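You operate a simulated robot arm through the tools that you are given. There is no shell and no other tool. Be economical: measure what you need, move in short steps, check, and stop when the job is done.

The job below is to be done with a simulated two-armed robot. You get a single attempt, and the scene is never put back.

Task
On the top of the prep table, fold the orange rag in half.

The check looks at the end state, three seconds after you hand in, the way a careful person would. Anything else that was tipped, shoved, dropped, spilled or broken makes it a failure. Flat cloth is picked up by pressing the open fingertips on it (5 to 10 N) and closing them slowly along it; thin cloth reads only 2 to 8 mm in the jaws.

Robot
Two 7-joint arms with two-finger parallel grippers on one trunk, on a base that drives. Base frame: it is fixed to the floor where the robot stands at the start and does not move with it; the origin is under the middle of the robot, x ahead of it, y to its left, z up. Units: m, degrees, N and s.
The left shoulder is at the start at [0.07, 0.134, 1.151], the right one opposite. Places, roughly: top of the prep table [0.6, 0, 0.8]. Payload 1.57 kg a hand.
The TCP of each hand is the grasp point between the finger pads, 0.03 m short of the fingertips. In the tool frame z runs along the fingers and y along their closing line. The gripper opens to 0.08 m. The fingers are 0.017 m wide and 0.012 m thick; the gripper's body (0.04 by 0.082 m) begins 0.08 m behind the TCP.
Orientation is that of the tool frame in the base frame, as a unit quaternion [x, y, z, w]. With the fingers straight down and closing along the base's y, the tool's x points along the base's -x, its y along +y and its z along -z.

Tools
- The arms move only by the tool step_arm. It takes "left_series", "right_series" or both (then of equal length, played together; a hand with none holds still); each is a list of rows, each an object (a shift or turn left out is 0, a gripper value left out holds the last) with "linear": the shift along the base's x, y, z in units of 50 mm (1.0 is 50 mm), a list of three; "delta_rot": the turn, a rotation vector about the base's x, y, z in units of 4 degrees (1.0 is 4 degrees), a list of three. In form: [{"linear": [x, y, z], "delta_rot": [ax, ay, az]}, ...]. A call has 1 to 8 rows; each row shifts and turns the commanded pose from where the row before left it. "left_fingers" and "right_fingers" are, for a hand that has rows, the gripper command, from -1 (shut) to 1 (fully open), values between in proportion, set as the call begins (left out, the last holds). A call with a number of a shift or a turn outside -1 to 1 is refused whole. A row lasts 0.2 s, in which the tool goes at most 0.05 m and 8.6 degrees; a call with a longer step from one row to the next is refused whole, and so is a gripper value outside its range. A pose out of reach is approached as far as the arm can. The call stops where the force on the tool passes 40 N (or 10 N more than at its start, if that is more) or the arm is blocked; 0.2 s more then pass. Each finger travels about 0.153 m/s and halts on what it meets, pressing with about 32 N; the grip force reading is that of the motor and also rises with nothing between the fingers. The clock runs only during rows and for 0.2 s after the last one: add rows that do not move to give the fingers time. It gives the time, the measured TCP pose, the force on the tool (base axes), the opening and the grip force at its end, in the units of the frame above (readings bear some noise).
- Cameras (640 x 400 px; columns grow to the right, rows downward): "scene" is now at [0.125, -0.0136, 1.368]; the picture's right is [-0.16, -0.99, 0.00], its down [-0.76, 0.13, -0.64] and it looks along [0.63, -0.10, -0.77] (base axes); focal length 233 px, centre (320, 200). "left" rides on the left gripper at [0.072, 0.007, -0.122] in its tool frame; the picture's right is [-0.09, 1.00, 0.00], its down [-0.84, -0.08, -0.54] and it looks along [-0.54, -0.05, 0.84] (tool axes); focal length 238 px, centre (320, 200). "right" rides on the right gripper at [0.072, -0.007, -0.122] in its tool frame; the picture's right is [0.09, 1.00, 0.00], its down [-0.84, 0.08, -0.54] and it looks along [-0.54, 0.05, 0.84] (tool axes); focal length 238 px, centre (320, 200). There is no depth. A picture from a camera that has moved, and an enlarged one, comes with that camera's place and axes in the base frame and with its lens. The place of the scene camera against the robot may be out by one fixed shift of up to 0.018 m in any direction.
- snapshot(camera): a new picture of that camera. No time passes.
- slide_trunk(by): slides the trunk up (or, below 0, down) by that many m; the arms and the scene camera ride with it, the base frame stays. It gives what a move gives, with no picture.
- drive_base(legs): drives the robot by 1 to 6 legs, each [ahead, left, turn to the left] in m, m and degrees, along the robot's own axes; the way and the turn of a leg run together, so that a leg with both is an arc; at most 1.5 m and 180 degrees a leg. The arms and the cameras ride along, it lands a little off, and it stops where it bumps. It gives what a move gives.
- pan_tilt(pan, tilt): turns the head with the scene camera to pan (to the left, within 86 degrees either way) and tilt (down, from -29 to 69), counted from straight ahead of the robot. It gives what a move gives.
- close_up(camera, box): a new picture of the part [left, top, right, bottom] of that camera's present view, enlarged. No time passes.
- job_done(): hands the job in; it is judged then, once.

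Go step by step. Nothing tells you exact positions but the pictures and the camera data: compare them with the known pose of the tool, close in by small moves and look again before you grip or let go. The budget is 120 turns and 100 pictures, counting those below and the enlarged ones. Unless the task says otherwise, let go and move clear before handing in, and close with one line.

The tools are called after "Emit:" by a JSON object that holds its "fn" and its "kwargs". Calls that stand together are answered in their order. step_arm: Moves the arms, as the interface text tells. Its arguments: {"type":"object","properties":{"left_series":{"type":"array","items":{"type":"object","properties":{"linear":{"type":"array","items":{"type":"number"}},"delta_rot":{"type":"array","items":{"type":"number"}}}}},"left_fingers":{"type":"number"},"right_series":{"type":"array","items":{"type":"object","properties":{"linear":{"type":"array","items":{"type":"number"}},"delta_rot":{"type":"array","items":{"type":"number"}}}}},"right_fingers":{"type":"number"}},"required":[]} The other tools are called the same way: slide_trunk (by) slides the trunk up or down; drive_base (legs) drives the base; pan_tilt (pan, tilt) turns the head that bears the scene camera; snapshot (camera) takes a picture; close_up (camera, box) takes an enlarged picture of a part of a camera's view; job_done () hands the job in.

At the start:

```text
time_s: 0.0
left_position: [0.4765, 0.1736, 1.0002]
left_orientation: [0.0, 1.0, 0.001, -0.001]
left_wrist_force: [0.3, 0.2, 0.2]
left_opening: 0.0802
left_gripper_force: 0.0
right_position: [0.4025, -0.126, 1.0963]
right_orientation: [0.001, 1.0, 0.0, 0.0]
right_wrist_force: [-0.2, 0.3, -0.2]
right_opening: 0.08
right_gripper_force: 0.1
trunk travel left (down, up): [-0.725, 0.215]
robot x, y, heading: [-0.0004, -0.0031, -0.1]
head pan, tilt: [-9.4, 50.5]
```

scene: 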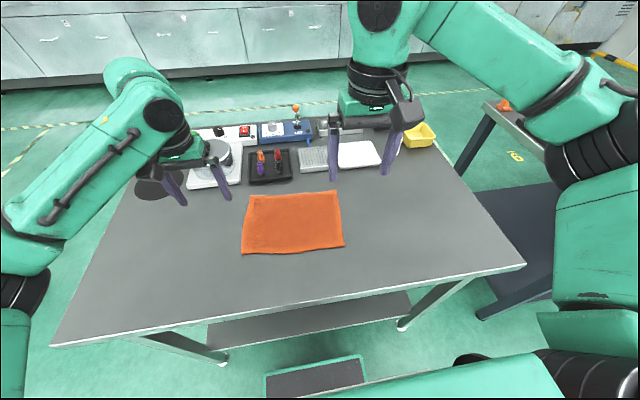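
right: 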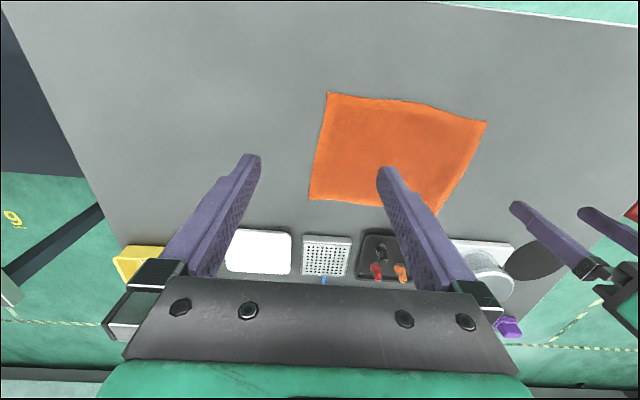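
left: 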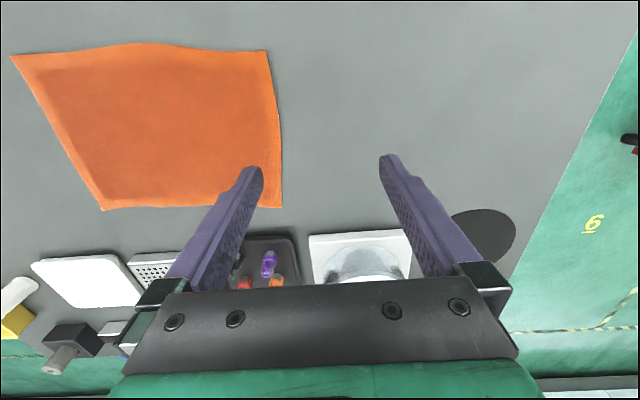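

The rag is an orange rectangle of about 0.25 x 0.18 m. Matching corners in both wrist views puts the table top at about z = 0.855. The near corners are at about [0.402, 0.127] and [0.385, -0.118], and the far ones at [0.580, 0.112] and [0.566, -0.133]. I'll bring both hands above the near corners first, then fold the near edge over onto the far edge.

Emit:
{"fn": "step_arm", "kwargs": {"left_series": [{"linear": [-0.325, -0.413, -0.35], "delta_rot": [0, 0, -0.25]}, {"linear": [-0.325, -0.413, -0.35], "delta_rot": [0, 0, -0.25]}, {"linear": [-0.325, -0.413, -0.35], "delta_rot": [0, 0, -0.25]}, {"linear": [-0.325, -0.413, -0.35], "delta_rot": [0, 0, -0.25]}, {}], "right_series": [{"linear": [-0.015, 0.21, -0.83], "delta_rot": [0, 0, -0.25]}, {"linear": [-0.015, 0.21, -0.83], "delta_rot": [0, 0, -0.25]}, {"linear": [-0.015, 0.21, -0.83], "delta_rot": [0, 0, -0.25]}, {"linear": [-0.015, 0.21, -0.83], "delta_rot": [0, 0, -0.25]}, {}], "left_fingers": 0, "right_fingers": 0}}

Emit:
{"fn": "snapshot", "kwargs": {"camera": "left"}}

Emit:
{"fn": "snapshot", "kwargs": {"camera": "right"}}

Emit:
{"fn": "snapshot", "kwargs": {"camera": "scene"}}

```text
time_s: 1.2
left_position: [0.4103, 0.0907, 0.9294]
left_orientation: [0.035, 0.999, -0.001, -0.001]
left_wrist_force: [-0.1, -0.6, 0.7]
left_opening: 0.0398
left_gripper_force: 0.1
right_position: [0.3967, -0.0832, 0.9308]
right_orientation: [0.035, 0.999, 0.0, 0.0]
right_wrist_force: [-0.6, 1.0, -0.3]
right_opening: 0.0398
right_gripper_force: 0.0
trunk travel left (down, up): [-0.725, 0.215]
robot x, y, heading: [0.004, -0.0009, -0.0]
head pan, tilt: [-9.4, 50.5]
```

```text
96 pictures are left
camera left: at [0.339, 0.1028, 1.0506], right [0.16, 0.99, 0.0], down [0.83, -0.14, 0.54], along [0.53, -0.09, -0.84], focal length 238 px, centre (320, 200)
```

left: 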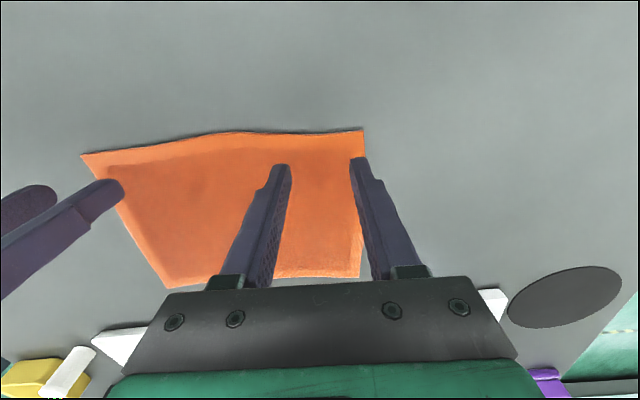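

```text
95 pictures are left
camera right: at [0.3247, -0.0852, 1.0528], right [-0.02, 1.0, 0.0], down [0.84, 0.02, 0.54], along [0.54, 0.01, -0.84], focal length 238 px, centre (320, 200)
```

right: 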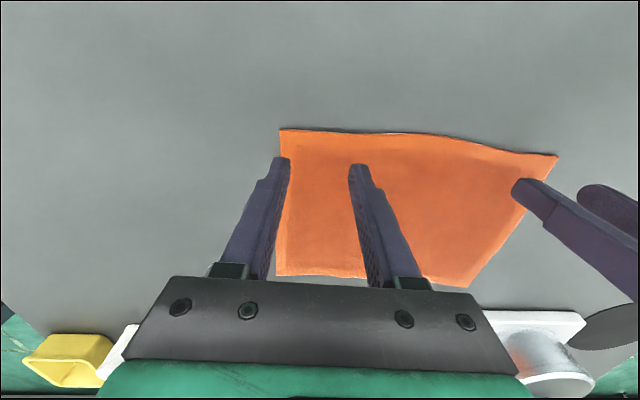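

```text
94 pictures are left
camera scene: at [0.1247, -0.0134, 1.3681], right [-0.16, -0.99, 0.0], down [-0.76, 0.13, -0.64], along [0.63, -0.1, -0.77], focal length 233 px, centre (320, 200)
```

scene: 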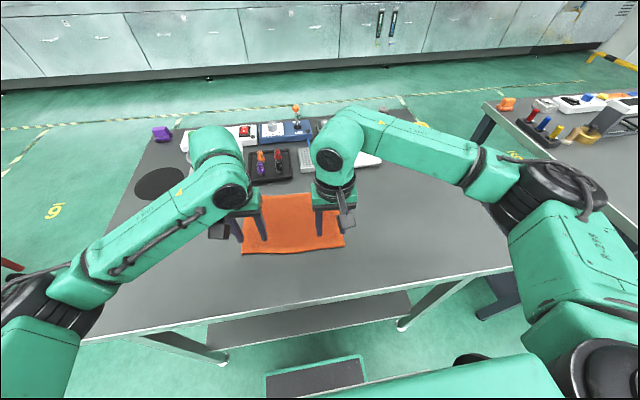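

The corner estimates agree, and both hands are placed just inside the near corners. I'll go down to just above the cloth and then feel for contact.

Emit:
{"fn": "step_arm", "kwargs": {"left_series": [{"linear": [0, 0, -0.35]}, {"linear": [0, 0, -0.3]}, {"linear": [0, 0, -0.1]}, {"linear": [0, 0, -0.04]}], "right_series": [{"linear": [0, 0, -0.35]}, {"linear": [0, 0, -0.3]}, {"linear": [0, 0, -0.1]}, {"linear": [0, 0, -0.04]}]}}

Emit:
{"fn": "snapshot", "kwargs": {"camera": "left"}}

Emit:
{"fn": "snapshot", "kwargs": {"camera": "right"}}

```text
time_s: 2.2
left_position: [0.412, 0.0923, 0.8902]
left_orientation: [0.035, 0.999, 0.0, 0.0]
left_wrist_force: [-0.4, -0.1, 0.0]
left_opening: 0.0399
left_gripper_force: 0.0
right_position: [0.3976, -0.0836, 0.8921]
right_orientation: [0.036, 0.999, 0.0, -0.001]
right_wrist_force: [0.2, 0.8, -0.2]
right_opening: 0.0399
right_gripper_force: 0.0
trunk travel left (down, up): [-0.725, 0.215]
robot x, y, heading: [0.0019, 0.0006, 0.0]
head pan, tilt: [-9.4, 50.5]
```

```text
93 pictures are left
camera left: at [0.3404, 0.1033, 1.012], right [0.16, 0.99, 0.0], down [0.83, -0.14, 0.54], along [0.53, -0.09, -0.84], focal length 238 px, centre (320, 200)
```

left: 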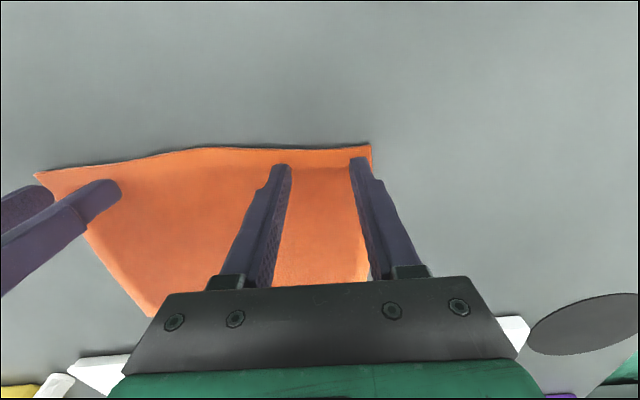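

```text
92 pictures are left
camera right: at [0.3259, -0.0865, 1.0144], right [-0.02, 1.0, 0.0], down [0.84, 0.02, 0.54], along [0.54, 0.01, -0.84], focal length 238 px, centre (320, 200)
```

right: 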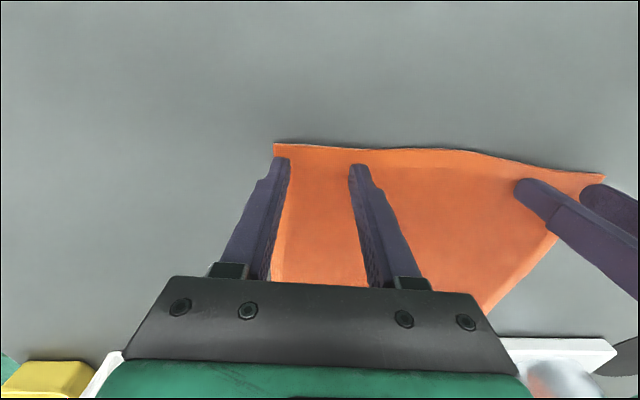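

Both fingertip pairs are close to the cloth, just inside the near edge. I'll press down in small steps.

Emit:
{"fn": "step_arm", "kwargs": {"left_series": [{"linear": [0, 0, -0.02]}, {"linear": [0, 0, -0.02]}, {"linear": [0, 0, -0.02]}, {}], "right_series": [{"linear": [0, 0, -0.02]}, {"linear": [0, 0, -0.02]}, {"linear": [0, 0, -0.02]}, {}]}}

```text
time_s: 3.2
left_position: [0.4116, 0.0929, 0.8878]
left_orientation: [0.035, 0.999, -0.001, -0.001]
left_wrist_force: [0.3, -0.3, 0.2]
left_opening: 0.04
left_gripper_force: 0.2
right_position: [0.3975, -0.0848, 0.8902]
right_orientation: [0.037, 0.999, 0.001, 0.0]
right_wrist_force: [0.3, 0.4, 0.3]
right_opening: 0.0402
right_gripper_force: 0.2
trunk travel left (down, up): [-0.725, 0.215]
robot x, y, heading: [-0.0043, 0.0036, 0.2]
head pan, tilt: [-9.4, 50.5]
```

There is no contact yet, so I'll keep going down in small steps.

Emit:
{"fn": "step_arm", "kwargs": {"left_series": [{"linear": [0, 0, -0.02]}, {"linear": [0, 0, -0.02]}, {}], "right_series": [{"linear": [0, 0, -0.02]}, {"linear": [0, 0, -0.02]}, {"linear": [0, 0, -0.02]}]}}

```text
time_s: 4.0
left_position: [0.4119, 0.0922, 0.8859]
left_orientation: [0.035, 0.999, 0.0, 0.0]
left_wrist_force: [-0.2, 0.9, 1.3]
left_opening: 0.04
left_gripper_force: 0.0
right_position: [0.3988, -0.0834, 0.886]
right_orientation: [0.036, 0.999, 0.001, 0.001]
right_wrist_force: [0.4, -0.8, 0.3]
right_opening: 0.0401
right_gripper_force: 0.0
trunk travel left (down, up): [-0.725, 0.215]
robot x, y, heading: [0.0026, -0.0006, 0.1]
head pan, tilt: [-9.4, 50.5]
```

The left hand is just starting to touch. I'll lower both a little further.

Emit:
{"fn": "step_arm", "kwargs": {"left_series": [{"linear": [0, 0, -0.02]}, {"linear": [0, 0, -0.02]}, {}], "right_series": [{"linear": [0, 0, -0.02]}, {"linear": [0, 0, -0.02]}, {}]}}

```text
time_s: 4.8
left_position: [0.4117, 0.0917, 0.8819]
left_orientation: [0.036, 0.999, 0.0, 0.001]
left_wrist_force: [0.2, 2.0, 7.9]
left_opening: 0.0397
left_gripper_force: 0.0
right_position: [0.3988, -0.0831, 0.8861]
right_orientation: [0.036, 0.999, 0.0, 0.0]
right_wrist_force: [0.6, 0.7, 1.2]
right_opening: 0.04
right_gripper_force: 0.0
trunk travel left (down, up): [-0.725, 0.215]
robot x, y, heading: [-0.0003, -0.0037, 0.1]
head pan, tilt: [-9.4, 50.5]
```

The left hand presses at 7.9 N, which is in range. The right needs about 2 mm more.

Emit:
{"fn": "step_arm", "kwargs": {"right_series": [{"linear": [0, 0, -0.02]}, {"linear": [0, 0, -0.02]}, {}]}}

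```text
time_s: 5.6
left_position: [0.4096, 0.091, 0.8824]
left_orientation: [0.035, 0.999, -0.001, 0.002]
left_wrist_force: [3.1, 0.4, 10.0]
left_opening: 0.0398
left_gripper_force: 0.0
right_position: [0.3977, -0.0829, 0.8824]
right_orientation: [0.036, 0.999, 0.001, 0.001]
right_wrist_force: [0.7, 1.6, 7.9]
right_opening: 0.0399
right_gripper_force: 0.0
trunk travel left (down, up): [-0.725, 0.215]
robot x, y, heading: [0.0023, 0.0004, 0.0]
head pan, tilt: [-9.4, 50.5]
```

Both hands now press at about 8 to 10 N. I'll close the fingers slowly in stages.

Emit:
{"fn": "step_arm", "kwargs": {"left_series": [{}, {}], "right_series": [{}, {}], "left_fingers": -0.25, "right_fingers": -0.25}}

Emit:
{"fn": "step_arm", "kwargs": {"left_series": [{}, {}], "right_series": [{}, {}], "left_fingers": -0.5, "right_fingers": -0.5}}

Emit:
{"fn": "snapshot", "kwargs": {"camera": "left"}}

Emit:
{"fn": "snapshot", "kwargs": {"camera": "right"}}

```text
time_s: 6.2
left_position: [0.4094, 0.0905, 0.8842]
left_orientation: [0.037, 0.999, 0.0, 0.0]
left_wrist_force: [-0.6, -1.6, 8.1]
left_opening: 0.0284
left_gripper_force: 0.1
right_position: [0.3977, -0.0851, 0.8832]
right_orientation: [0.036, 0.999, 0.001, 0.0]
right_wrist_force: [0.9, 0.0, 7.8]
right_opening: 0.0283
right_gripper_force: 0.1
trunk travel left (down, up): [-0.725, 0.215]
robot x, y, heading: [0.0004, -0.0032, 0.2]
head pan, tilt: [-9.4, 50.5]
```

```text
time_s: 6.8
left_position: [0.4103, 0.0917, 0.8841]
left_orientation: [0.034, 0.999, 0.0, 0.001]
left_wrist_force: [-0.7, -1.5, 7.5]
left_opening: 0.0193
left_gripper_force: 0.0
right_position: [0.3984, -0.0845, 0.8828]
right_orientation: [0.036, 0.999, 0.001, 0.0]
right_wrist_force: [0.3, 0.6, 7.8]
right_opening: 0.0189
right_gripper_force: 0.0
trunk travel left (down, up): [-0.725, 0.215]
robot x, y, heading: [-0.0006, -0.002, 0.0]
head pan, tilt: [-9.4, 50.5]
```

```text
91 pictures are left
camera left: at [0.3387, 0.1022, 1.0052], right [0.16, 0.99, 0.0], down [0.83, -0.14, 0.54], along [0.54, -0.09, -0.84], focal length 238 px, centre (320, 200)
```

left: 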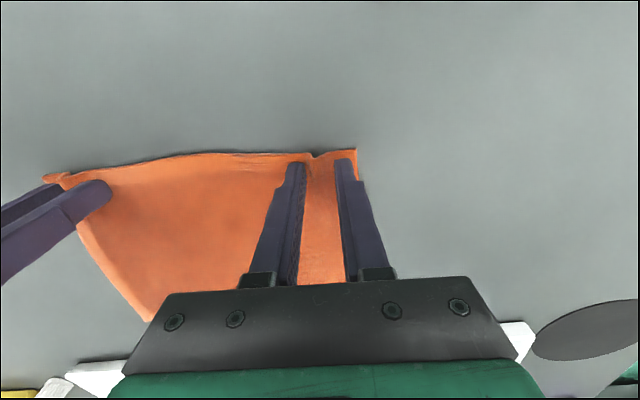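

```text
90 pictures are left
camera right: at [0.3251, -0.0869, 1.0053], right [-0.02, 1.0, 0.0], down [0.84, 0.02, 0.54], along [0.54, 0.01, -0.84], focal length 238 px, centre (320, 200)
```

right: 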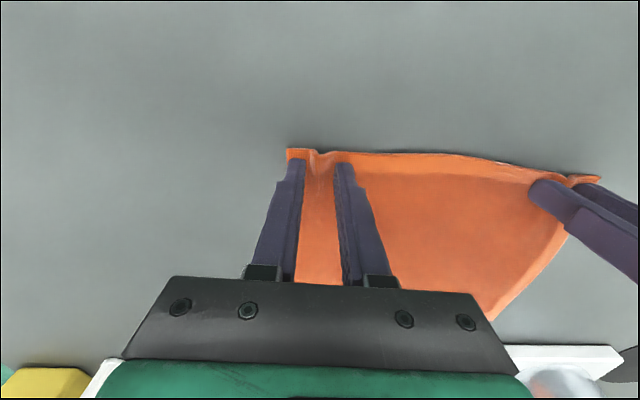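

The cloth is gathering between the fingers as intended. I'll close fully.

Emit:
{"fn": "step_arm", "kwargs": {"left_series": [{}, {}], "right_series": [{}, {}], "left_fingers": -0.75, "right_fingers": -0.75}}

Emit:
{"fn": "step_arm", "kwargs": {"left_series": [{}, {}, {}], "right_series": [{}, {}, {}], "left_fingers": -1, "right_fingers": -1}}

Emit:
{"fn": "snapshot", "kwargs": {"camera": "left"}}

Emit:
{"fn": "snapshot", "kwargs": {"camera": "right"}}

```text
time_s: 7.4
left_position: [0.409, 0.0915, 0.8833]
left_orientation: [0.034, 0.999, 0.0, 0.001]
left_wrist_force: [-0.5, -2.3, 7.3]
left_opening: 0.01
left_gripper_force: 0.1
right_position: [0.3975, -0.0846, 0.8834]
right_orientation: [0.036, 0.999, 0.001, 0.001]
right_wrist_force: [1.4, 1.8, 7.1]
right_opening: 0.0096
right_gripper_force: 0.0
trunk travel left (down, up): [-0.725, 0.215]
robot x, y, heading: [0.0021, -0.0011, 0.2]
head pan, tilt: [-9.4, 50.5]
```

```text
time_s: 8.2
left_position: [0.4107, 0.0907, 0.8829]
left_orientation: [0.036, 0.999, -0.001, 0.001]
left_wrist_force: [0.0, -7.0, 7.4]
left_opening: 0.0042
left_gripper_force: 25.0
right_position: [0.3976, -0.0832, 0.8823]
right_orientation: [0.035, 0.999, 0.001, 0.001]
right_wrist_force: [-0.3, 6.7, 6.0]
right_opening: 0.0038
right_gripper_force: 24.6
trunk travel left (down, up): [-0.725, 0.215]
robot x, y, heading: [0.0027, 0.0012, 0.2]
head pan, tilt: [-9.4, 50.5]
```

```text
89 pictures are left
camera left: at [0.3389, 0.1022, 1.0052], right [0.16, 0.99, 0.0], down [0.83, -0.14, 0.54], along [0.54, -0.09, -0.84], focal length 238 px, centre (320, 200)
```

left: 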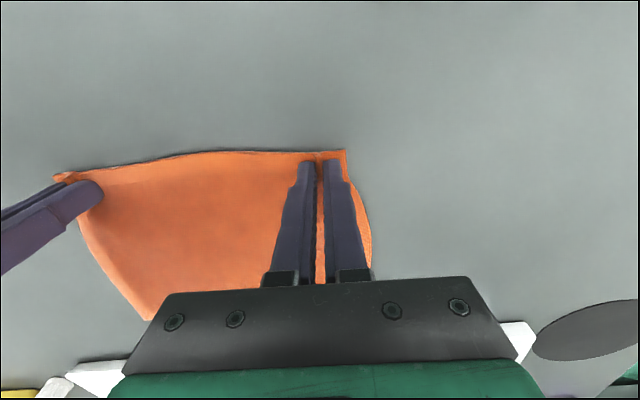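

```text
88 pictures are left
camera right: at [0.3252, -0.0866, 1.0053], right [-0.02, 1.0, 0.0], down [0.84, 0.02, 0.54], along [0.54, 0.01, -0.84], focal length 238 px, centre (320, 200)
```

right: 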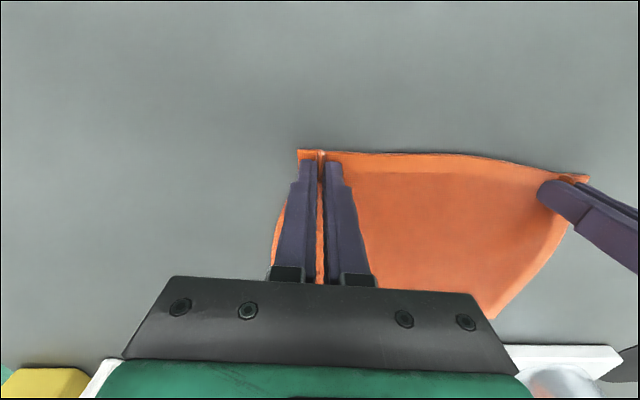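

Both grips hold the cloth: 4 mm in the jaws at 25 N, with the edge pulled tight between the hands. I'll lift in an arc and move the hands slightly inward to ease the tension.

Emit:
{"fn": "step_arm", "kwargs": {"left_series": [{"linear": [0.03, -0.06, 0.2]}, {"linear": [0.13, -0.06, 0.36]}, {"linear": [0.17, -0.014, 0.24]}, {"linear": [0.17, -0.014, 0.24]}, {}], "right_series": [{"linear": [0.03, 0.06, 0.2]}, {"linear": [0.13, 0.04, 0.36]}, {"linear": [0.17, -0.014, 0.24]}, {"linear": [0.17, -0.014, 0.24]}, {}]}}

Emit:
{"fn": "snapshot", "kwargs": {"camera": "left"}}

Emit:
{"fn": "snapshot", "kwargs": {"camera": "scene"}}

```text
time_s: 9.4
left_position: [0.4367, 0.0845, 0.9349]
left_orientation: [0.035, 0.999, 0.0, 0.0]
left_wrist_force: [0.0, -0.8, -1.2]
left_opening: 0.004
left_gripper_force: 25.0
right_position: [0.4241, -0.0794, 0.9356]
right_orientation: [0.036, 0.999, 0.0, 0.0]
right_wrist_force: [-0.3, -0.7, -0.8]
right_opening: 0.0036
right_gripper_force: 24.4
trunk travel left (down, up): [-0.725, 0.215]
robot x, y, heading: [0.0012, 0.0006, 0.0]
head pan, tilt: [-9.4, 50.5]
```

```text
87 pictures are left
camera left: at [0.3657, 0.0958, 1.0571], right [0.16, 0.99, 0.0], down [0.83, -0.14, 0.54], along [0.53, -0.09, -0.84], focal length 238 px, centre (320, 200)
```

left: 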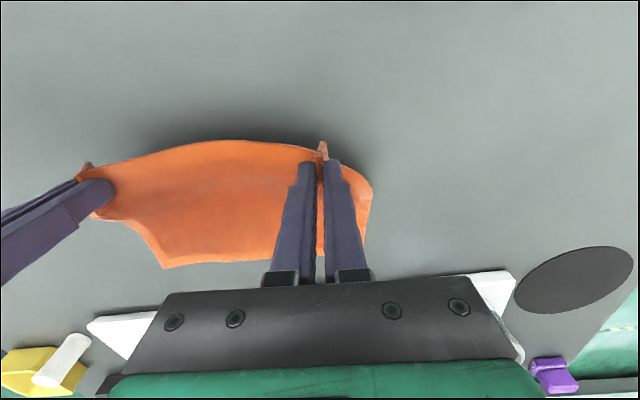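

```text
86 pictures are left
camera scene: at [0.1247, -0.0136, 1.3681], right [-0.16, -0.99, 0.0], down [-0.76, 0.13, -0.64], along [0.63, -0.1, -0.77], focal length 233 px, centre (320, 200)
```

scene: 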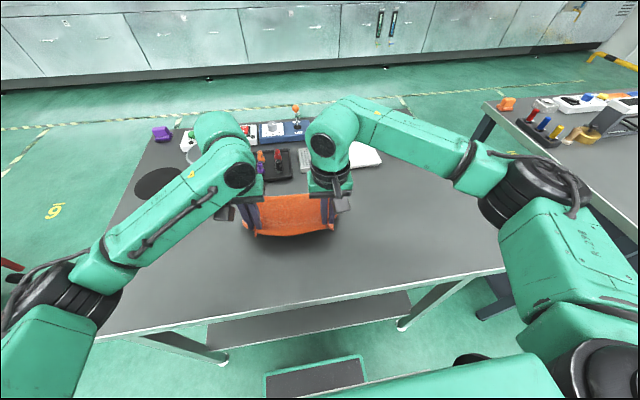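

The lift is clean, and the far edge has stayed in place to within about 3 mm. I'll continue the arc toward the far edge.

Emit:
{"fn": "step_arm", "kwargs": {"left_series": [{"linear": [0.24, -0.02, 0.16]}, {"linear": [0.29, -0.023, 0.1]}, {"linear": [0.29, -0.023, 0.04]}, {"linear": [0.29, -0.023, -0.1]}, {"linear": [0.29, -0.023, -0.2]}, {}], "right_series": [{"linear": [0.24, -0.02, 0.16]}, {"linear": [0.29, -0.023, 0.1]}, {"linear": [0.29, -0.023, 0.04]}, {"linear": [0.29, -0.023, -0.1]}, {"linear": [0.29, -0.023, -0.2]}, {}]}}

Emit:
{"fn": "snapshot", "kwargs": {"camera": "left"}}

Emit:
{"fn": "snapshot", "kwargs": {"camera": "right"}}

Emit:
{"fn": "snapshot", "kwargs": {"camera": "scene"}}

```text
time_s: 10.8
left_position: [0.5079, 0.0782, 0.9368]
left_orientation: [0.035, 0.999, -0.001, -0.001]
left_wrist_force: [-0.7, -0.6, 0.4]
left_opening: 0.004
left_gripper_force: 24.4
right_position: [0.4927, -0.0854, 0.9337]
right_orientation: [0.036, 0.999, 0.0, 0.0]
right_wrist_force: [-0.4, 0.0, -0.2]
right_opening: 0.0036
right_gripper_force: 24.7
trunk travel left (down, up): [-0.725, 0.215]
robot x, y, heading: [-0.0005, -0.0, 0.0]
head pan, tilt: [-9.4, 50.5]
```

```text
85 pictures are left
camera left: at [0.4367, 0.0894, 1.0583], right [0.16, 0.99, 0.0], down [0.83, -0.14, 0.54], along [0.53, -0.09, -0.84], focal length 238 px, centre (320, 200)
```

left: 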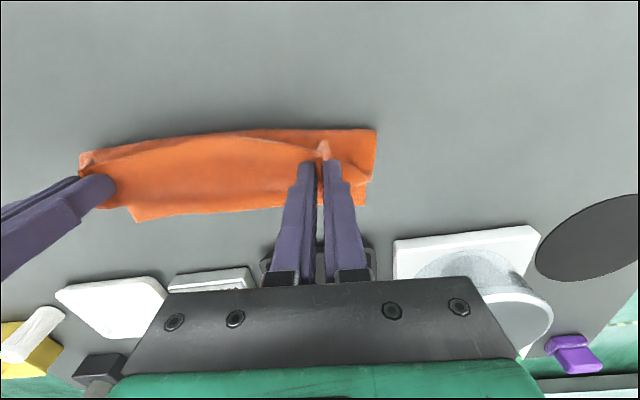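

```text
84 pictures are left
camera right: at [0.4206, -0.0884, 1.0565], right [-0.02, 1.0, 0.0], down [0.84, 0.02, 0.54], along [0.54, 0.01, -0.84], focal length 238 px, centre (320, 200)
```

right: 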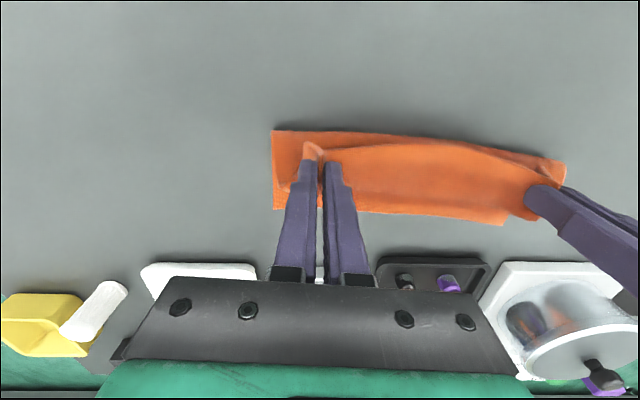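

```text
83 pictures are left
camera scene: at [0.1244, -0.0135, 1.3681], right [-0.16, -0.99, 0.0], down [-0.76, 0.13, -0.64], along [0.63, -0.1, -0.77], focal length 233 px, centre (320, 200)
```

scene: 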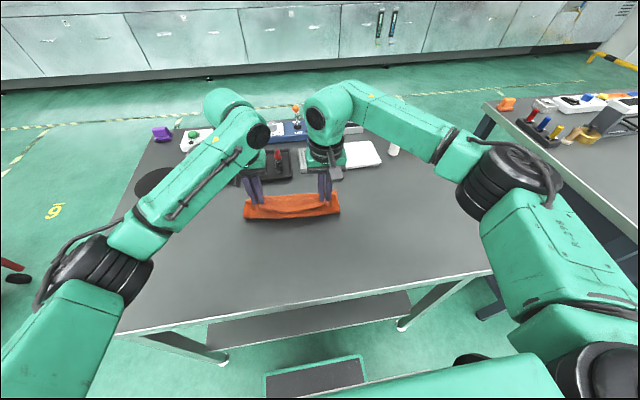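

The fold is forming well and the far corners are still in place. I'll finish the arc, setting the near edge down on the far edge and spreading the hands slightly.

Emit:
{"fn": "step_arm", "kwargs": {"left_series": [{"linear": [0.4, 0, -0.12]}, {"linear": [0.34, 0, -0.24]}, {"linear": [0.24, 0, -0.28]}, {"linear": [0.14, 0, -0.2]}, {}], "right_series": [{"linear": [0.44, -0.06, -0.12]}, {"linear": [0.38, -0.06, -0.24]}, {"linear": [0.24, -0.06, -0.26]}, {"linear": [0.14, -0.06, -0.18]}, {}]}}

Emit:
{"fn": "snapshot", "kwargs": {"camera": "left"}}

Emit:
{"fn": "snapshot", "kwargs": {"camera": "right"}}

```text
time_s: 12.0
left_position: [0.562, 0.0789, 0.8928]
left_orientation: [0.035, 0.999, -0.001, 0.001]
left_wrist_force: [-0.4, -8.4, 2.7]
left_opening: 0.0041
left_gripper_force: 24.6
right_position: [0.5502, -0.0964, 0.8943]
right_orientation: [0.035, 0.999, 0.001, 0.0]
right_wrist_force: [0.6, 7.4, 0.5]
right_opening: 0.0043
right_gripper_force: 24.6
trunk travel left (down, up): [-0.725, 0.215]
robot x, y, heading: [-0.0027, 0.0001, -0.1]
head pan, tilt: [-9.4, 50.5]
```

```text
82 pictures are left
camera left: at [0.491, 0.0902, 1.0148], right [0.16, 0.99, 0.0], down [0.83, -0.14, 0.54], along [0.54, -0.09, -0.84], focal length 238 px, centre (320, 200)
```

left: 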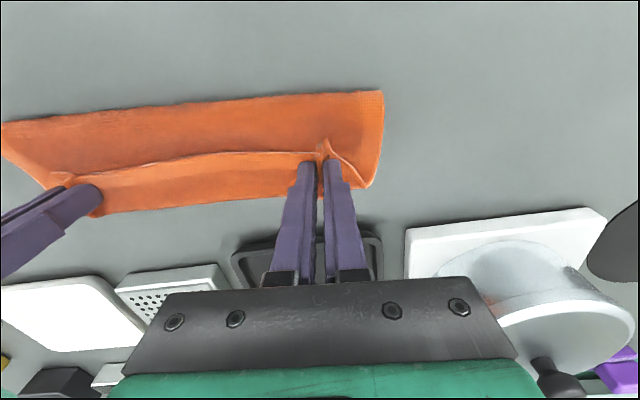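

```text
81 pictures are left
camera right: at [0.4794, -0.0992, 1.0169], right [-0.02, 1.0, 0.0], down [0.84, 0.02, 0.54], along [0.54, 0.01, -0.84], focal length 238 px, centre (320, 200)
```

right: 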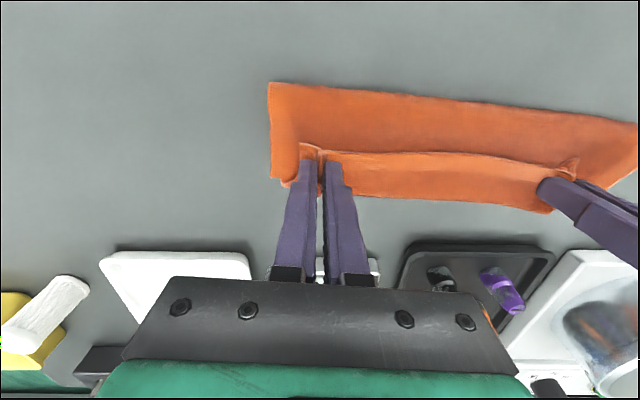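

The strip between the hands may have curled, with its edge turned back toward me. I'll look closer before letting go.

Emit:
{"fn": "close_up", "kwargs": {"camera": "left", "box": [0, 70, 420, 240]}}

Emit:
{"fn": "close_up", "kwargs": {"camera": "right", "box": [240, 60, 640, 230]}}

Emit:
{"fn": "close_up", "kwargs": {"camera": "scene", "box": [220, 130, 380, 250]}}

```text
1.52 times, centred on (210, 155) of left
camera zoom: at [0.491, 0.0902, 1.0148], right [0.16, 0.99, 0.0], down [0.83, -0.14, 0.54], along [0.54, -0.09, -0.84], focal length 363 px, centre (488, 269)
```

zoom: 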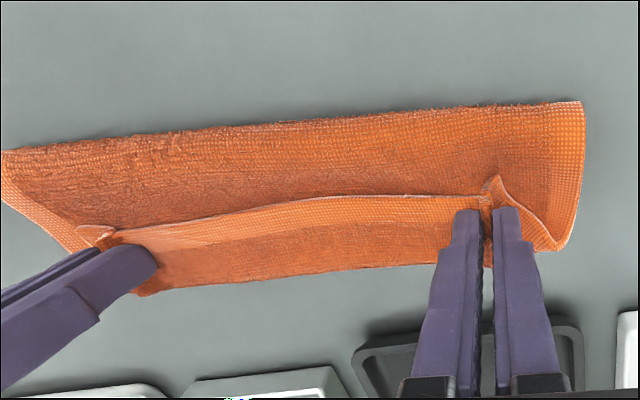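

```text
1.60 times, centred on (440, 145) of right
camera zoom: at [0.4794, -0.0992, 1.0169], right [-0.02, 1.0, 0.0], down [0.84, 0.02, 0.54], along [0.54, 0.01, -0.84], focal length 381 px, centre (128, 288)
```

zoom: 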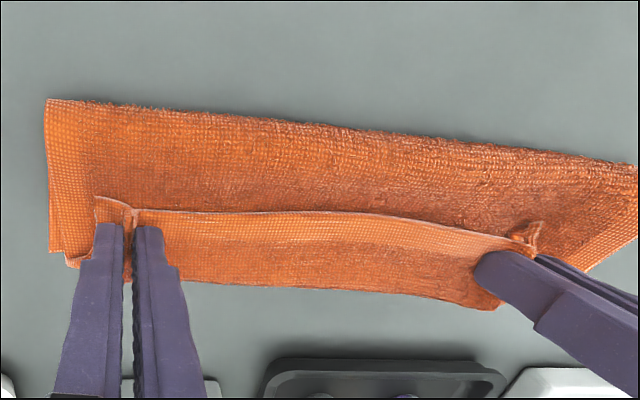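

```text
3.33 times, centred on (300, 190) of scene
camera zoom: at [0.1242, -0.0136, 1.3681], right [-0.16, -0.99, 0.0], down [-0.76, 0.13, -0.64], along [0.63, -0.1, -0.77], focal length 778 px, centre (387, 233)
```

zoom: 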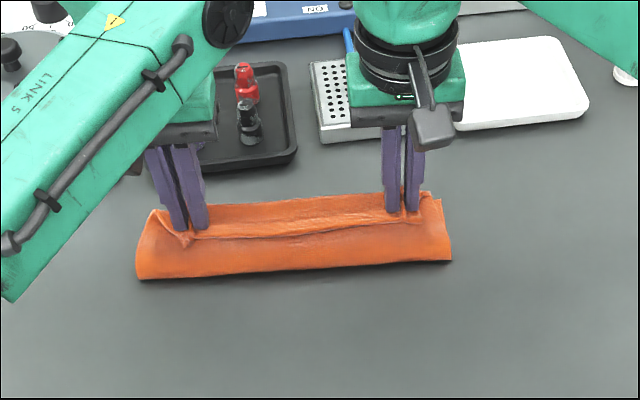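

The close-ups show the held edge turned back toward me, and the fold line sits at x≈0.51 instead of about 0.485. I won't release it like this. I'll raise the hands and move back along the arc so the bottom layer lies flat again, easing the sideways tension as I go.

Emit:
{"fn": "step_arm", "kwargs": {"left_series": [{"linear": [-0.14, 0, 0.24]}, {"linear": [-0.24, -0.04, 0.28]}, {"linear": [-0.36, -0.06, 0.3]}, {"linear": [-0.36, -0.02, 0.2]}, {"linear": [-0.4, 0, 0.16]}, {}], "right_series": [{"linear": [-0.14, 0, 0.24]}, {"linear": [-0.24, 0.06, 0.28]}, {"linear": [-0.36, 0.06, 0.28]}, {"linear": [-0.36, 0.06, 0.2]}, {"linear": [-0.4, 0.04, 0.14]}, {}]}}

Emit:
{"fn": "snapshot", "kwargs": {"camera": "left"}}

Emit:
{"fn": "close_up", "kwargs": {"camera": "scene", "box": [220, 130, 380, 250]}}

```text
time_s: 13.4
left_position: [0.4875, 0.0724, 0.9507]
left_orientation: [0.035, 0.999, 0.0, -0.001]
left_wrist_force: [0.1, 0.1, 0.6]
left_opening: 0.0041
left_gripper_force: 24.9
right_position: [0.479, -0.086, 0.9505]
right_orientation: [0.035, 0.999, 0.001, -0.001]
right_wrist_force: [0.4, -0.5, 0.5]
right_opening: 0.0038
right_gripper_force: 24.6
trunk travel left (down, up): [-0.725, 0.215]
robot x, y, heading: [-0.0019, 0.0004, -0.1]
head pan, tilt: [-9.4, 50.5]
```

```text
77 pictures are left
camera left: at [0.4169, 0.0832, 1.0723], right [0.16, 0.99, 0.0], down [0.83, -0.14, 0.54], along [0.53, -0.09, -0.84], focal length 238 px, centre (320, 200)
```

left: 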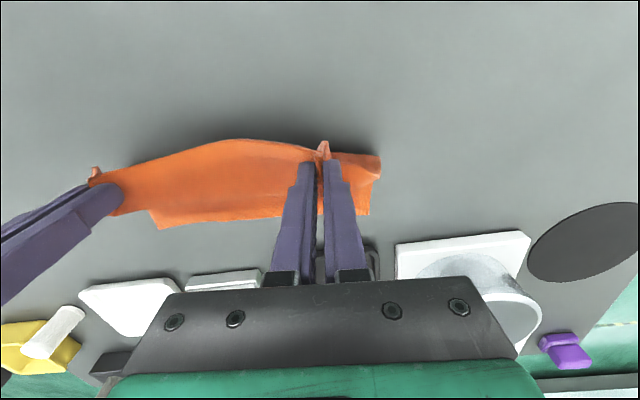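

```text
3.33 times, centred on (300, 190) of scene
camera zoom: at [0.1258, -0.0138, 1.3679], right [-0.16, -0.99, 0.0], down [-0.76, 0.13, -0.64], along [0.63, -0.1, -0.77], focal length 778 px, centre (387, 233)
```

zoom: 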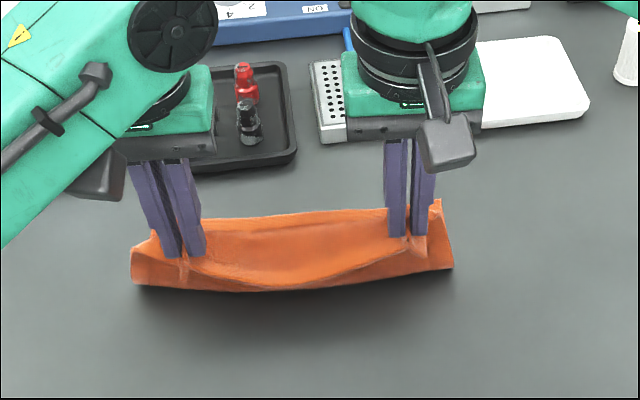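

The cloth hangs cleanly again and the far edge has not moved. I'll tilt both hands about the tips so the held edge faces up, which lets it lie forward when I set it down.

Emit:
{"fn": "step_arm", "kwargs": {"left_series": [{"linear": [0.04, 0, 0], "delta_rot": [0, 1, 0]}, {"linear": [0.04, 0, 0], "delta_rot": [0, 1, 0]}, {"linear": [0.04, 0, -0.01], "delta_rot": [0, 1, 0]}, {"linear": [0.04, 0, -0.01], "delta_rot": [0, 1, 0]}, {"linear": [0.04, 0, -0.02], "delta_rot": [0, 1, 0]}, {"linear": [0.04, 0, -0.02], "delta_rot": [0, 1, 0]}, {"linear": [0.04, 0, -0.02], "delta_rot": [0, 1, 0]}, {}], "right_series": [{"linear": [0.04, 0, 0], "delta_rot": [0, 1, 0]}, {"linear": [0.04, 0, 0], "delta_rot": [0, 1, 0]}, {"linear": [0.04, 0, -0.01], "delta_rot": [0, 1, 0]}, {"linear": [0.04, 0, -0.01], "delta_rot": [0, 1, 0]}, {"linear": [0.04, 0, -0.02], "delta_rot": [0, 1, 0]}, {"linear": [0.04, 0, -0.02], "delta_rot": [0, 1, 0]}, {"linear": [0.04, 0, -0.02], "delta_rot": [0, 1, 0]}, {}]}}

Emit:
{"fn": "snapshot", "kwargs": {"camera": "scene"}}

```text
time_s: 15.2
left_position: [0.4992, 0.0721, 0.9472]
left_orientation: [0.035, 0.969, -0.008, -0.243]
left_wrist_force: [-0.4, -0.2, -0.1]
left_opening: 0.004
left_gripper_force: 24.4
right_position: [0.4919, -0.0861, 0.9465]
right_orientation: [0.035, 0.97, -0.008, -0.242]
right_wrist_force: [-0.3, -0.1, 0.3]
right_opening: 0.0039
right_gripper_force: 25.0
trunk travel left (down, up): [-0.725, 0.215]
robot x, y, heading: [-0.0016, -0.0028, 0.2]
head pan, tilt: [-9.4, 50.5]
```

```text
75 pictures are left
camera scene: at [0.1246, -0.0135, 1.3681], right [-0.16, -0.99, 0.0], down [-0.76, 0.13, -0.64], along [0.63, -0.1, -0.77], focal length 233 px, centre (320, 200)
```

scene: 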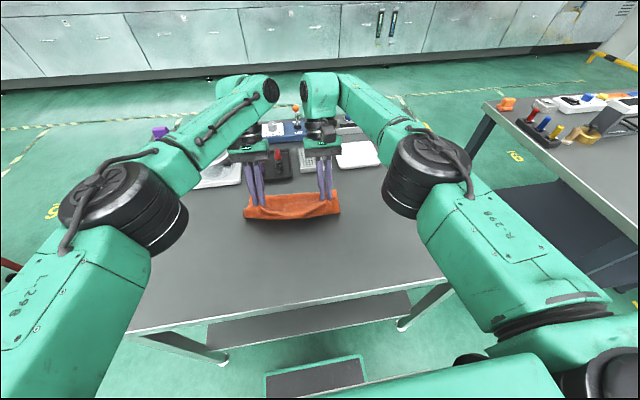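

The 28° tilt went as expected and the arms are fine. I'll keep tilting.

Emit:
{"fn": "step_arm", "kwargs": {"left_series": [{"linear": [0.036, 0, -0.02], "delta_rot": [0, 1, 0]}, {"linear": [0.036, 0, -0.02], "delta_rot": [0, 1, 0]}, {"linear": [0.034, 0, -0.024], "delta_rot": [0, 1, 0]}, {"linear": [0.03, 0, -0.026], "delta_rot": [0, 1, 0]}, {"linear": [0.03, 0, -0.03], "delta_rot": [0, 1, 0]}, {"linear": [0.03, 0, -0.03], "delta_rot": [0, 1, 0]}, {}], "right_series": [{"linear": [0.036, 0, -0.02], "delta_rot": [0, 1, 0]}, {"linear": [0.036, 0, -0.02], "delta_rot": [0, 1, 0]}, {"linear": [0.034, 0, -0.024], "delta_rot": [0, 1, 0]}, {"linear": [0.03, 0, -0.026], "delta_rot": [0, 1, 0]}, {"linear": [0.03, 0, -0.03], "delta_rot": [0, 1, 0]}, {"linear": [0.03, 0, -0.03], "delta_rot": [0, 1, 0]}, {}]}}

Emit:
{"fn": "snapshot", "kwargs": {"camera": "scene"}}

Emit:
{"fn": "close_up", "kwargs": {"camera": "scene", "box": [220, 100, 380, 230]}}

Emit:
{"fn": "snapshot", "kwargs": {"camera": "left"}}

```text
time_s: 16.8
left_position: [0.454, 0.0681, 0.9538]
left_orientation: [0.038, 0.933, -0.008, -0.357]
left_wrist_force: [-0.4, -0.6, -0.9]
left_opening: 0.004
left_gripper_force: 24.6
left hand out of reach, approached as far as the arm can: row 1, 2, 3, 4, 5, 6
right_position: [0.4471, -0.0617, 0.9353]
right_orientation: [0.023, 0.942, -0.014, -0.334]
right_wrist_force: [-0.3, 0.5, -0.1]
right_opening: 0.0039
right_gripper_force: 24.5
right hand out of reach, approached as far as the arm can: row 1, 2, 3, 4, 5, 6
trunk travel left (down, up): [-0.725, 0.215]
robot x, y, heading: [-0.0012, 0.0027, 0.1]
head pan, tilt: [-9.4, 50.5]
```

```text
74 pictures are left
camera scene: at [0.125, -0.0142, 1.368], right [-0.16, -0.99, 0.0], down [-0.76, 0.13, -0.64], along [0.63, -0.1, -0.77], focal length 233 px, centre (320, 200)
```

scene: 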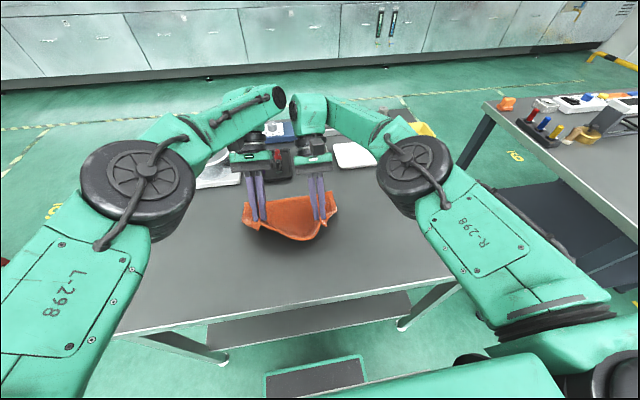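

```text
3.08 times, centred on (300, 165) of scene
camera zoom: at [0.125, -0.0142, 1.368], right [-0.16, -0.99, 0.0], down [-0.76, 0.13, -0.64], along [0.63, -0.1, -0.77], focal length 718 px, centre (382, 308)
```

zoom: 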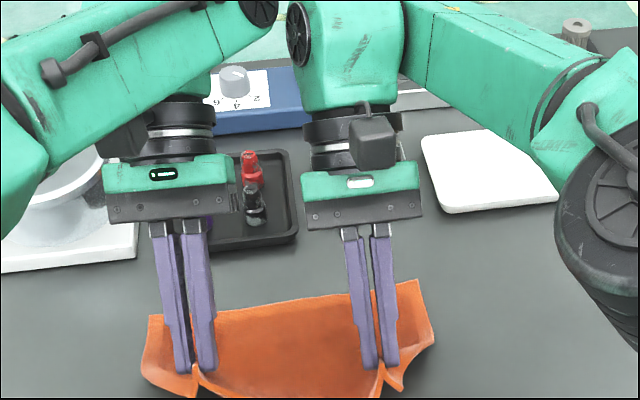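

```text
72 pictures are left
camera left: at [0.482, 0.0781, 1.0929], right [0.13, 0.99, -0.1], down [0.98, -0.15, -0.15], along [-0.16, -0.08, -0.98], focal length 238 px, centre (320, 200)
```

left: 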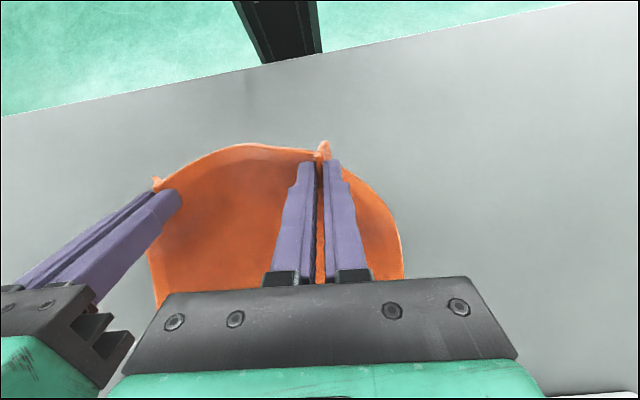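

The arms can't reach any further tilt in this direction, so I'll undo the last rows. My new plan is to lay the near half flat again and fold the far edge toward me instead, since the hands can tilt freely on that side.

Emit:
{"fn": "step_arm", "kwargs": {"left_series": [{"linear": [-0.03, 0, 0.03], "delta_rot": [0, -1, 0]}, {"linear": [-0.03, 0, 0.03], "delta_rot": [0, -1, 0]}, {"linear": [-0.03, 0, 0.026], "delta_rot": [0, -1, 0]}, {"linear": [-0.034, 0, 0.024], "delta_rot": [0, -1, 0]}, {"linear": [-0.036, 0, 0.02], "delta_rot": [0, -1, 0]}, {"linear": [-0.036, 0, 0.02], "delta_rot": [0, -1, 0]}, {}], "right_series": [{"linear": [-0.03, 0, 0.03], "delta_rot": [0, -1, 0]}, {"linear": [-0.03, 0, 0.03], "delta_rot": [0, -1, 0]}, {"linear": [-0.03, 0, 0.026], "delta_rot": [0, -1, 0]}, {"linear": [-0.034, 0, 0.024], "delta_rot": [0, -1, 0]}, {"linear": [-0.036, 0, 0.02], "delta_rot": [0, -1, 0]}, {"linear": [-0.036, 0, 0.02], "delta_rot": [0, -1, 0]}, {}]}}

```text
time_s: 18.4
left_position: [0.4444, 0.0686, 0.96]
left_orientation: [0.039, 0.987, 0.001, -0.154]
left_wrist_force: [1.1, 0.4, 0.3]
left_opening: 0.004
left_gripper_force: 24.7
right_position: [0.4383, -0.0625, 0.9421]
right_orientation: [0.028, 0.989, -0.007, -0.142]
right_wrist_force: [0.4, -1.4, -0.4]
right_opening: 0.004
right_gripper_force: 25.0
trunk travel left (down, up): [-0.725, 0.215]
robot x, y, heading: [-0.0028, -0.0003, -0.1]
head pan, tilt: [-9.4, 50.5]
```

The command had restarted from the measured pose. I'll level the hands and bring the near edge back toward its original place.

Emit:
{"fn": "step_arm", "kwargs": {"left_series": [{"linear": [-0.1, 0.08, -0.08], "delta_rot": [0, -0.89, 0]}, {"linear": [-0.1, 0.08, -0.08], "delta_rot": [0, -0.89, 0]}, {"linear": [-0.1, 0.08, -0.08], "delta_rot": [0, -0.89, 0]}, {"linear": [-0.1, 0.08, -0.08], "delta_rot": [0, -0.89, 0]}, {"linear": [-0.1, 0.08, -0.08], "delta_rot": [0, -0.89, 0]}, {}], "right_series": [{"linear": [-0.132, -0.08, 0], "delta_rot": [0, -0.82, 0]}, {"linear": [-0.132, -0.08, 0], "delta_rot": [0, -0.82, 0]}, {"linear": [-0.132, -0.08, 0], "delta_rot": [0, -0.82, 0]}, {"linear": [-0.132, -0.08, 0], "delta_rot": [0, -0.82, 0]}, {"linear": [-0.132, -0.08, 0], "delta_rot": [0, -0.82, 0]}, {}]}}

Emit:
{"fn": "snapshot", "kwargs": {"camera": "left"}}

Emit:
{"fn": "close_up", "kwargs": {"camera": "scene", "box": [220, 140, 380, 270]}}

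```text
time_s: 19.8
left_position: [0.4192, 0.0889, 0.9404]
left_orientation: [0.038, 0.999, 0.007, 0.001]
left_wrist_force: [-0.1, -3.0, -0.3]
left_opening: 0.0039
left_gripper_force: 25.0
right_position: [0.4067, -0.0826, 0.9427]
right_orientation: [0.029, 1.0, -0.003, 0.0]
right_wrist_force: [0.4, 3.2, 0.1]
right_opening: 0.0037
right_gripper_force: 24.6
trunk travel left (down, up): [-0.725, 0.215]
robot x, y, heading: [-0.0015, -0.0017, 0.2]
head pan, tilt: [-9.4, 50.5]
```

```text
71 pictures are left
camera left: at [0.348, 0.0987, 1.0626], right [0.17, 0.99, 0.01], down [0.83, -0.15, 0.54], along [0.54, -0.08, -0.84], focal length 238 px, centre (320, 200)
```

left: 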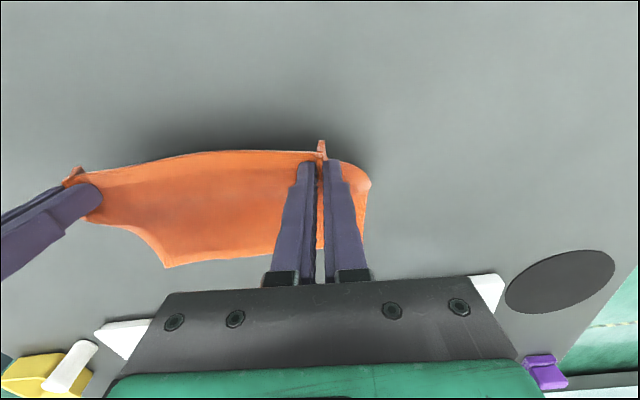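

```text
3.08 times, centred on (300, 205) of scene
camera zoom: at [0.1256, -0.0137, 1.368], right [-0.16, -0.99, 0.0], down [-0.76, 0.13, -0.64], along [0.63, -0.1, -0.77], focal length 718 px, centre (382, 185)
```

zoom: 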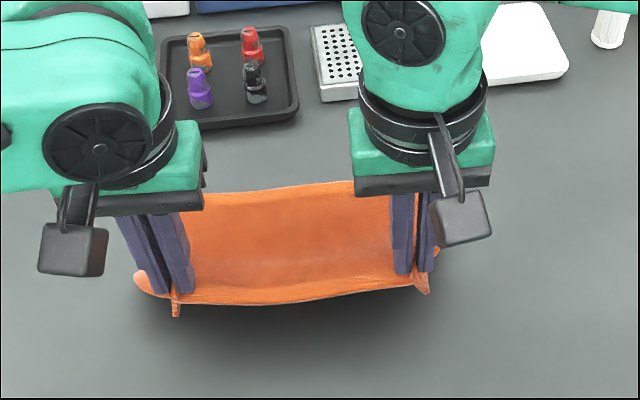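

The cloth is opening out again. I'll lower the edge back to the table.

Emit:
{"fn": "step_arm", "kwargs": {"left_series": [{"linear": [-0.1, 0, -0.36]}, {"linear": [-0.1, 0, -0.36]}, {"linear": [-0.1, 0, -0.34]}, {}], "right_series": [{"linear": [-0.1, 0, -0.38]}, {"linear": [-0.1, 0, -0.38]}, {"linear": [-0.1, 0, -0.36]}, {}]}}

Emit:
{"fn": "snapshot", "kwargs": {"camera": "left"}}

```text
time_s: 20.8
left_position: [0.4051, 0.0911, 0.8875]
left_orientation: [0.039, 0.999, 0.007, 0.001]
left_wrist_force: [-1.1, -5.4, 0.2]
left_opening: 0.0039
left_gripper_force: 24.6
right_position: [0.3917, -0.0821, 0.8859]
right_orientation: [0.029, 1.0, -0.002, 0.0]
right_wrist_force: [0.5, 6.3, 0.6]
right_opening: 0.0038
right_gripper_force: 24.8
trunk travel left (down, up): [-0.725, 0.215]
robot x, y, heading: [0.0011, -0.001, -0.1]
head pan, tilt: [-9.4, 50.5]
```

```text
69 pictures are left
camera left: at [0.333, 0.1006, 1.0103], right [0.17, 0.99, 0.01], down [0.83, -0.15, 0.54], along [0.53, -0.08, -0.84], focal length 238 px, centre (320, 200)
```

left: 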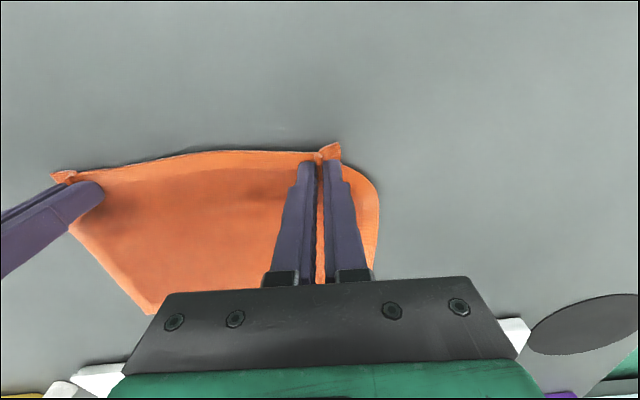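

The edge is down. I'll pull back 6 mm to flatten the cloth, press lightly and open the fingers so the gathers spread out.

Emit:
{"fn": "step_arm", "kwargs": {"left_series": [{"linear": [-0.06, 0, 0]}, {"linear": [-0.06, 0, -0.06]}, {}], "right_series": [{"linear": [-0.06, 0, 0]}, {"linear": [-0.06, 0, -0.06]}, {}]}}

Emit:
{"fn": "step_arm", "kwargs": {"left_series": [{}, {}, {}], "right_series": [{}, {}, {}], "left_fingers": 0.1, "right_fingers": 0.1}}

Emit:
{"fn": "step_arm", "kwargs": {"left_series": [{"linear": [0, 0, 0.2]}, {"linear": [0, 0, 0.6]}, {"linear": [0, 0, 0.8]}, {}], "right_series": [{"linear": [0, 0, 0.2]}, {"linear": [0, 0, 0.6]}, {"linear": [0, 0, 0.8]}, {}]}}

Emit:
{"fn": "snapshot", "kwargs": {"camera": "left"}}

Emit:
{"fn": "snapshot", "kwargs": {"camera": "right"}}

Emit:
{"fn": "close_up", "kwargs": {"camera": "scene", "box": [220, 140, 380, 270]}}

```text
time_s: 21.6
left_position: [0.3977, 0.0903, 0.8853]
left_orientation: [0.039, 0.999, 0.007, 0.0]
left_wrist_force: [0.4, -5.1, 1.2]
left_opening: 0.004
left_gripper_force: 24.2
right_position: [0.3848, -0.0821, 0.8837]
right_orientation: [0.029, 1.0, -0.003, 0.0]
right_wrist_force: [2.4, 5.1, 4.7]
right_opening: 0.0039
right_gripper_force: 24.3
trunk travel left (down, up): [-0.725, 0.215]
robot x, y, heading: [0.0019, -0.0003, -0.2]
head pan, tilt: [-9.4, 50.5]
```

```text
time_s: 22.4
left_position: [0.3978, 0.0908, 0.885]
left_orientation: [0.038, 0.999, 0.007, -0.001]
left_wrist_force: [-0.1, 0.4, 0.2]
left_opening: 0.0439
left_gripper_force: 0.0
right_position: [0.3838, -0.0823, 0.883]
right_orientation: [0.029, 1.0, -0.004, 0.0]
right_wrist_force: [-0.3, -1.2, 3.7]
right_opening: 0.0433
right_gripper_force: 0.1
trunk travel left (down, up): [-0.725, 0.215]
robot x, y, heading: [0.0021, -0.001, 0.1]
head pan, tilt: [-9.4, 50.5]
```

```text
time_s: 23.4
left_position: [0.3977, 0.0899, 0.9633]
left_orientation: [0.039, 0.999, 0.007, -0.001]
left_wrist_force: [0.6, -0.1, 0.1]
left_opening: 0.0441
left_gripper_force: 0.1
right_position: [0.3842, -0.0828, 0.9646]
right_orientation: [0.029, 1.0, -0.003, 0.0]
right_wrist_force: [-0.1, 0.7, -0.7]
right_opening: 0.0439
right_gripper_force: 0.1
trunk travel left (down, up): [-0.725, 0.215]
robot x, y, heading: [0.0027, 0.0029, -0.0]
head pan, tilt: [-9.4, 50.5]
```

```text
68 pictures are left
camera left: at [0.3263, 0.0988, 1.0861], right [0.17, 0.99, 0.01], down [0.83, -0.15, 0.54], along [0.53, -0.08, -0.84], focal length 238 px, centre (320, 200)
```

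left: 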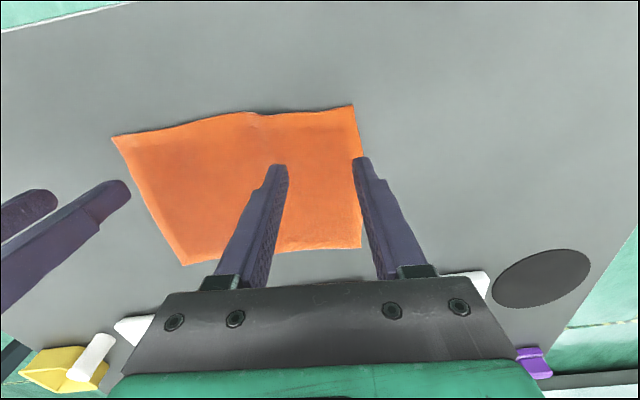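

```text
67 pictures are left
camera right: at [0.3129, -0.0854, 1.0867], right [-0.03, 1.0, -0.01], down [0.84, 0.03, 0.54], along [0.54, 0.01, -0.84], focal length 238 px, centre (320, 200)
```

right: 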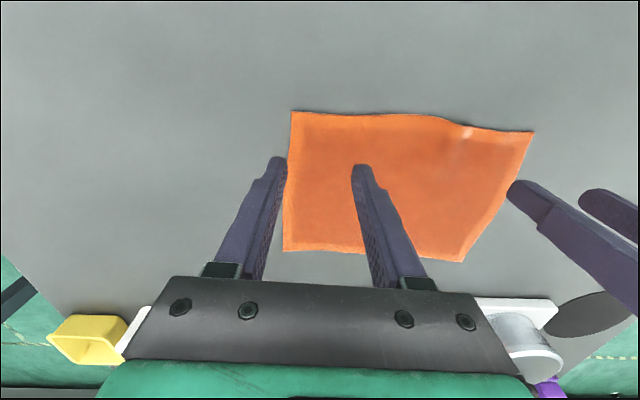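

```text
3.08 times, centred on (300, 205) of scene
camera zoom: at [0.1255, -0.0136, 1.368], right [-0.16, -0.99, 0.0], down [-0.76, 0.13, -0.64], along [0.63, -0.1, -0.77], focal length 718 px, centre (382, 185)
```

zoom: 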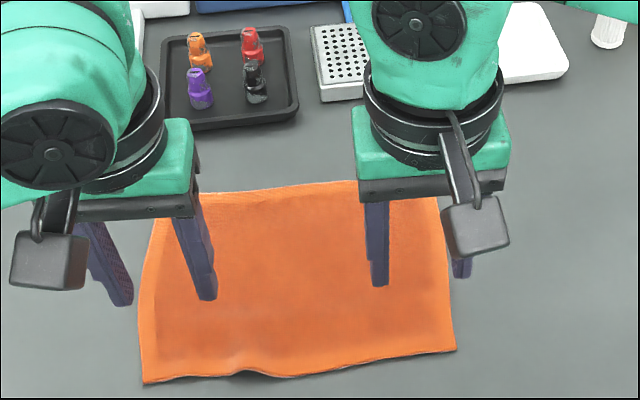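

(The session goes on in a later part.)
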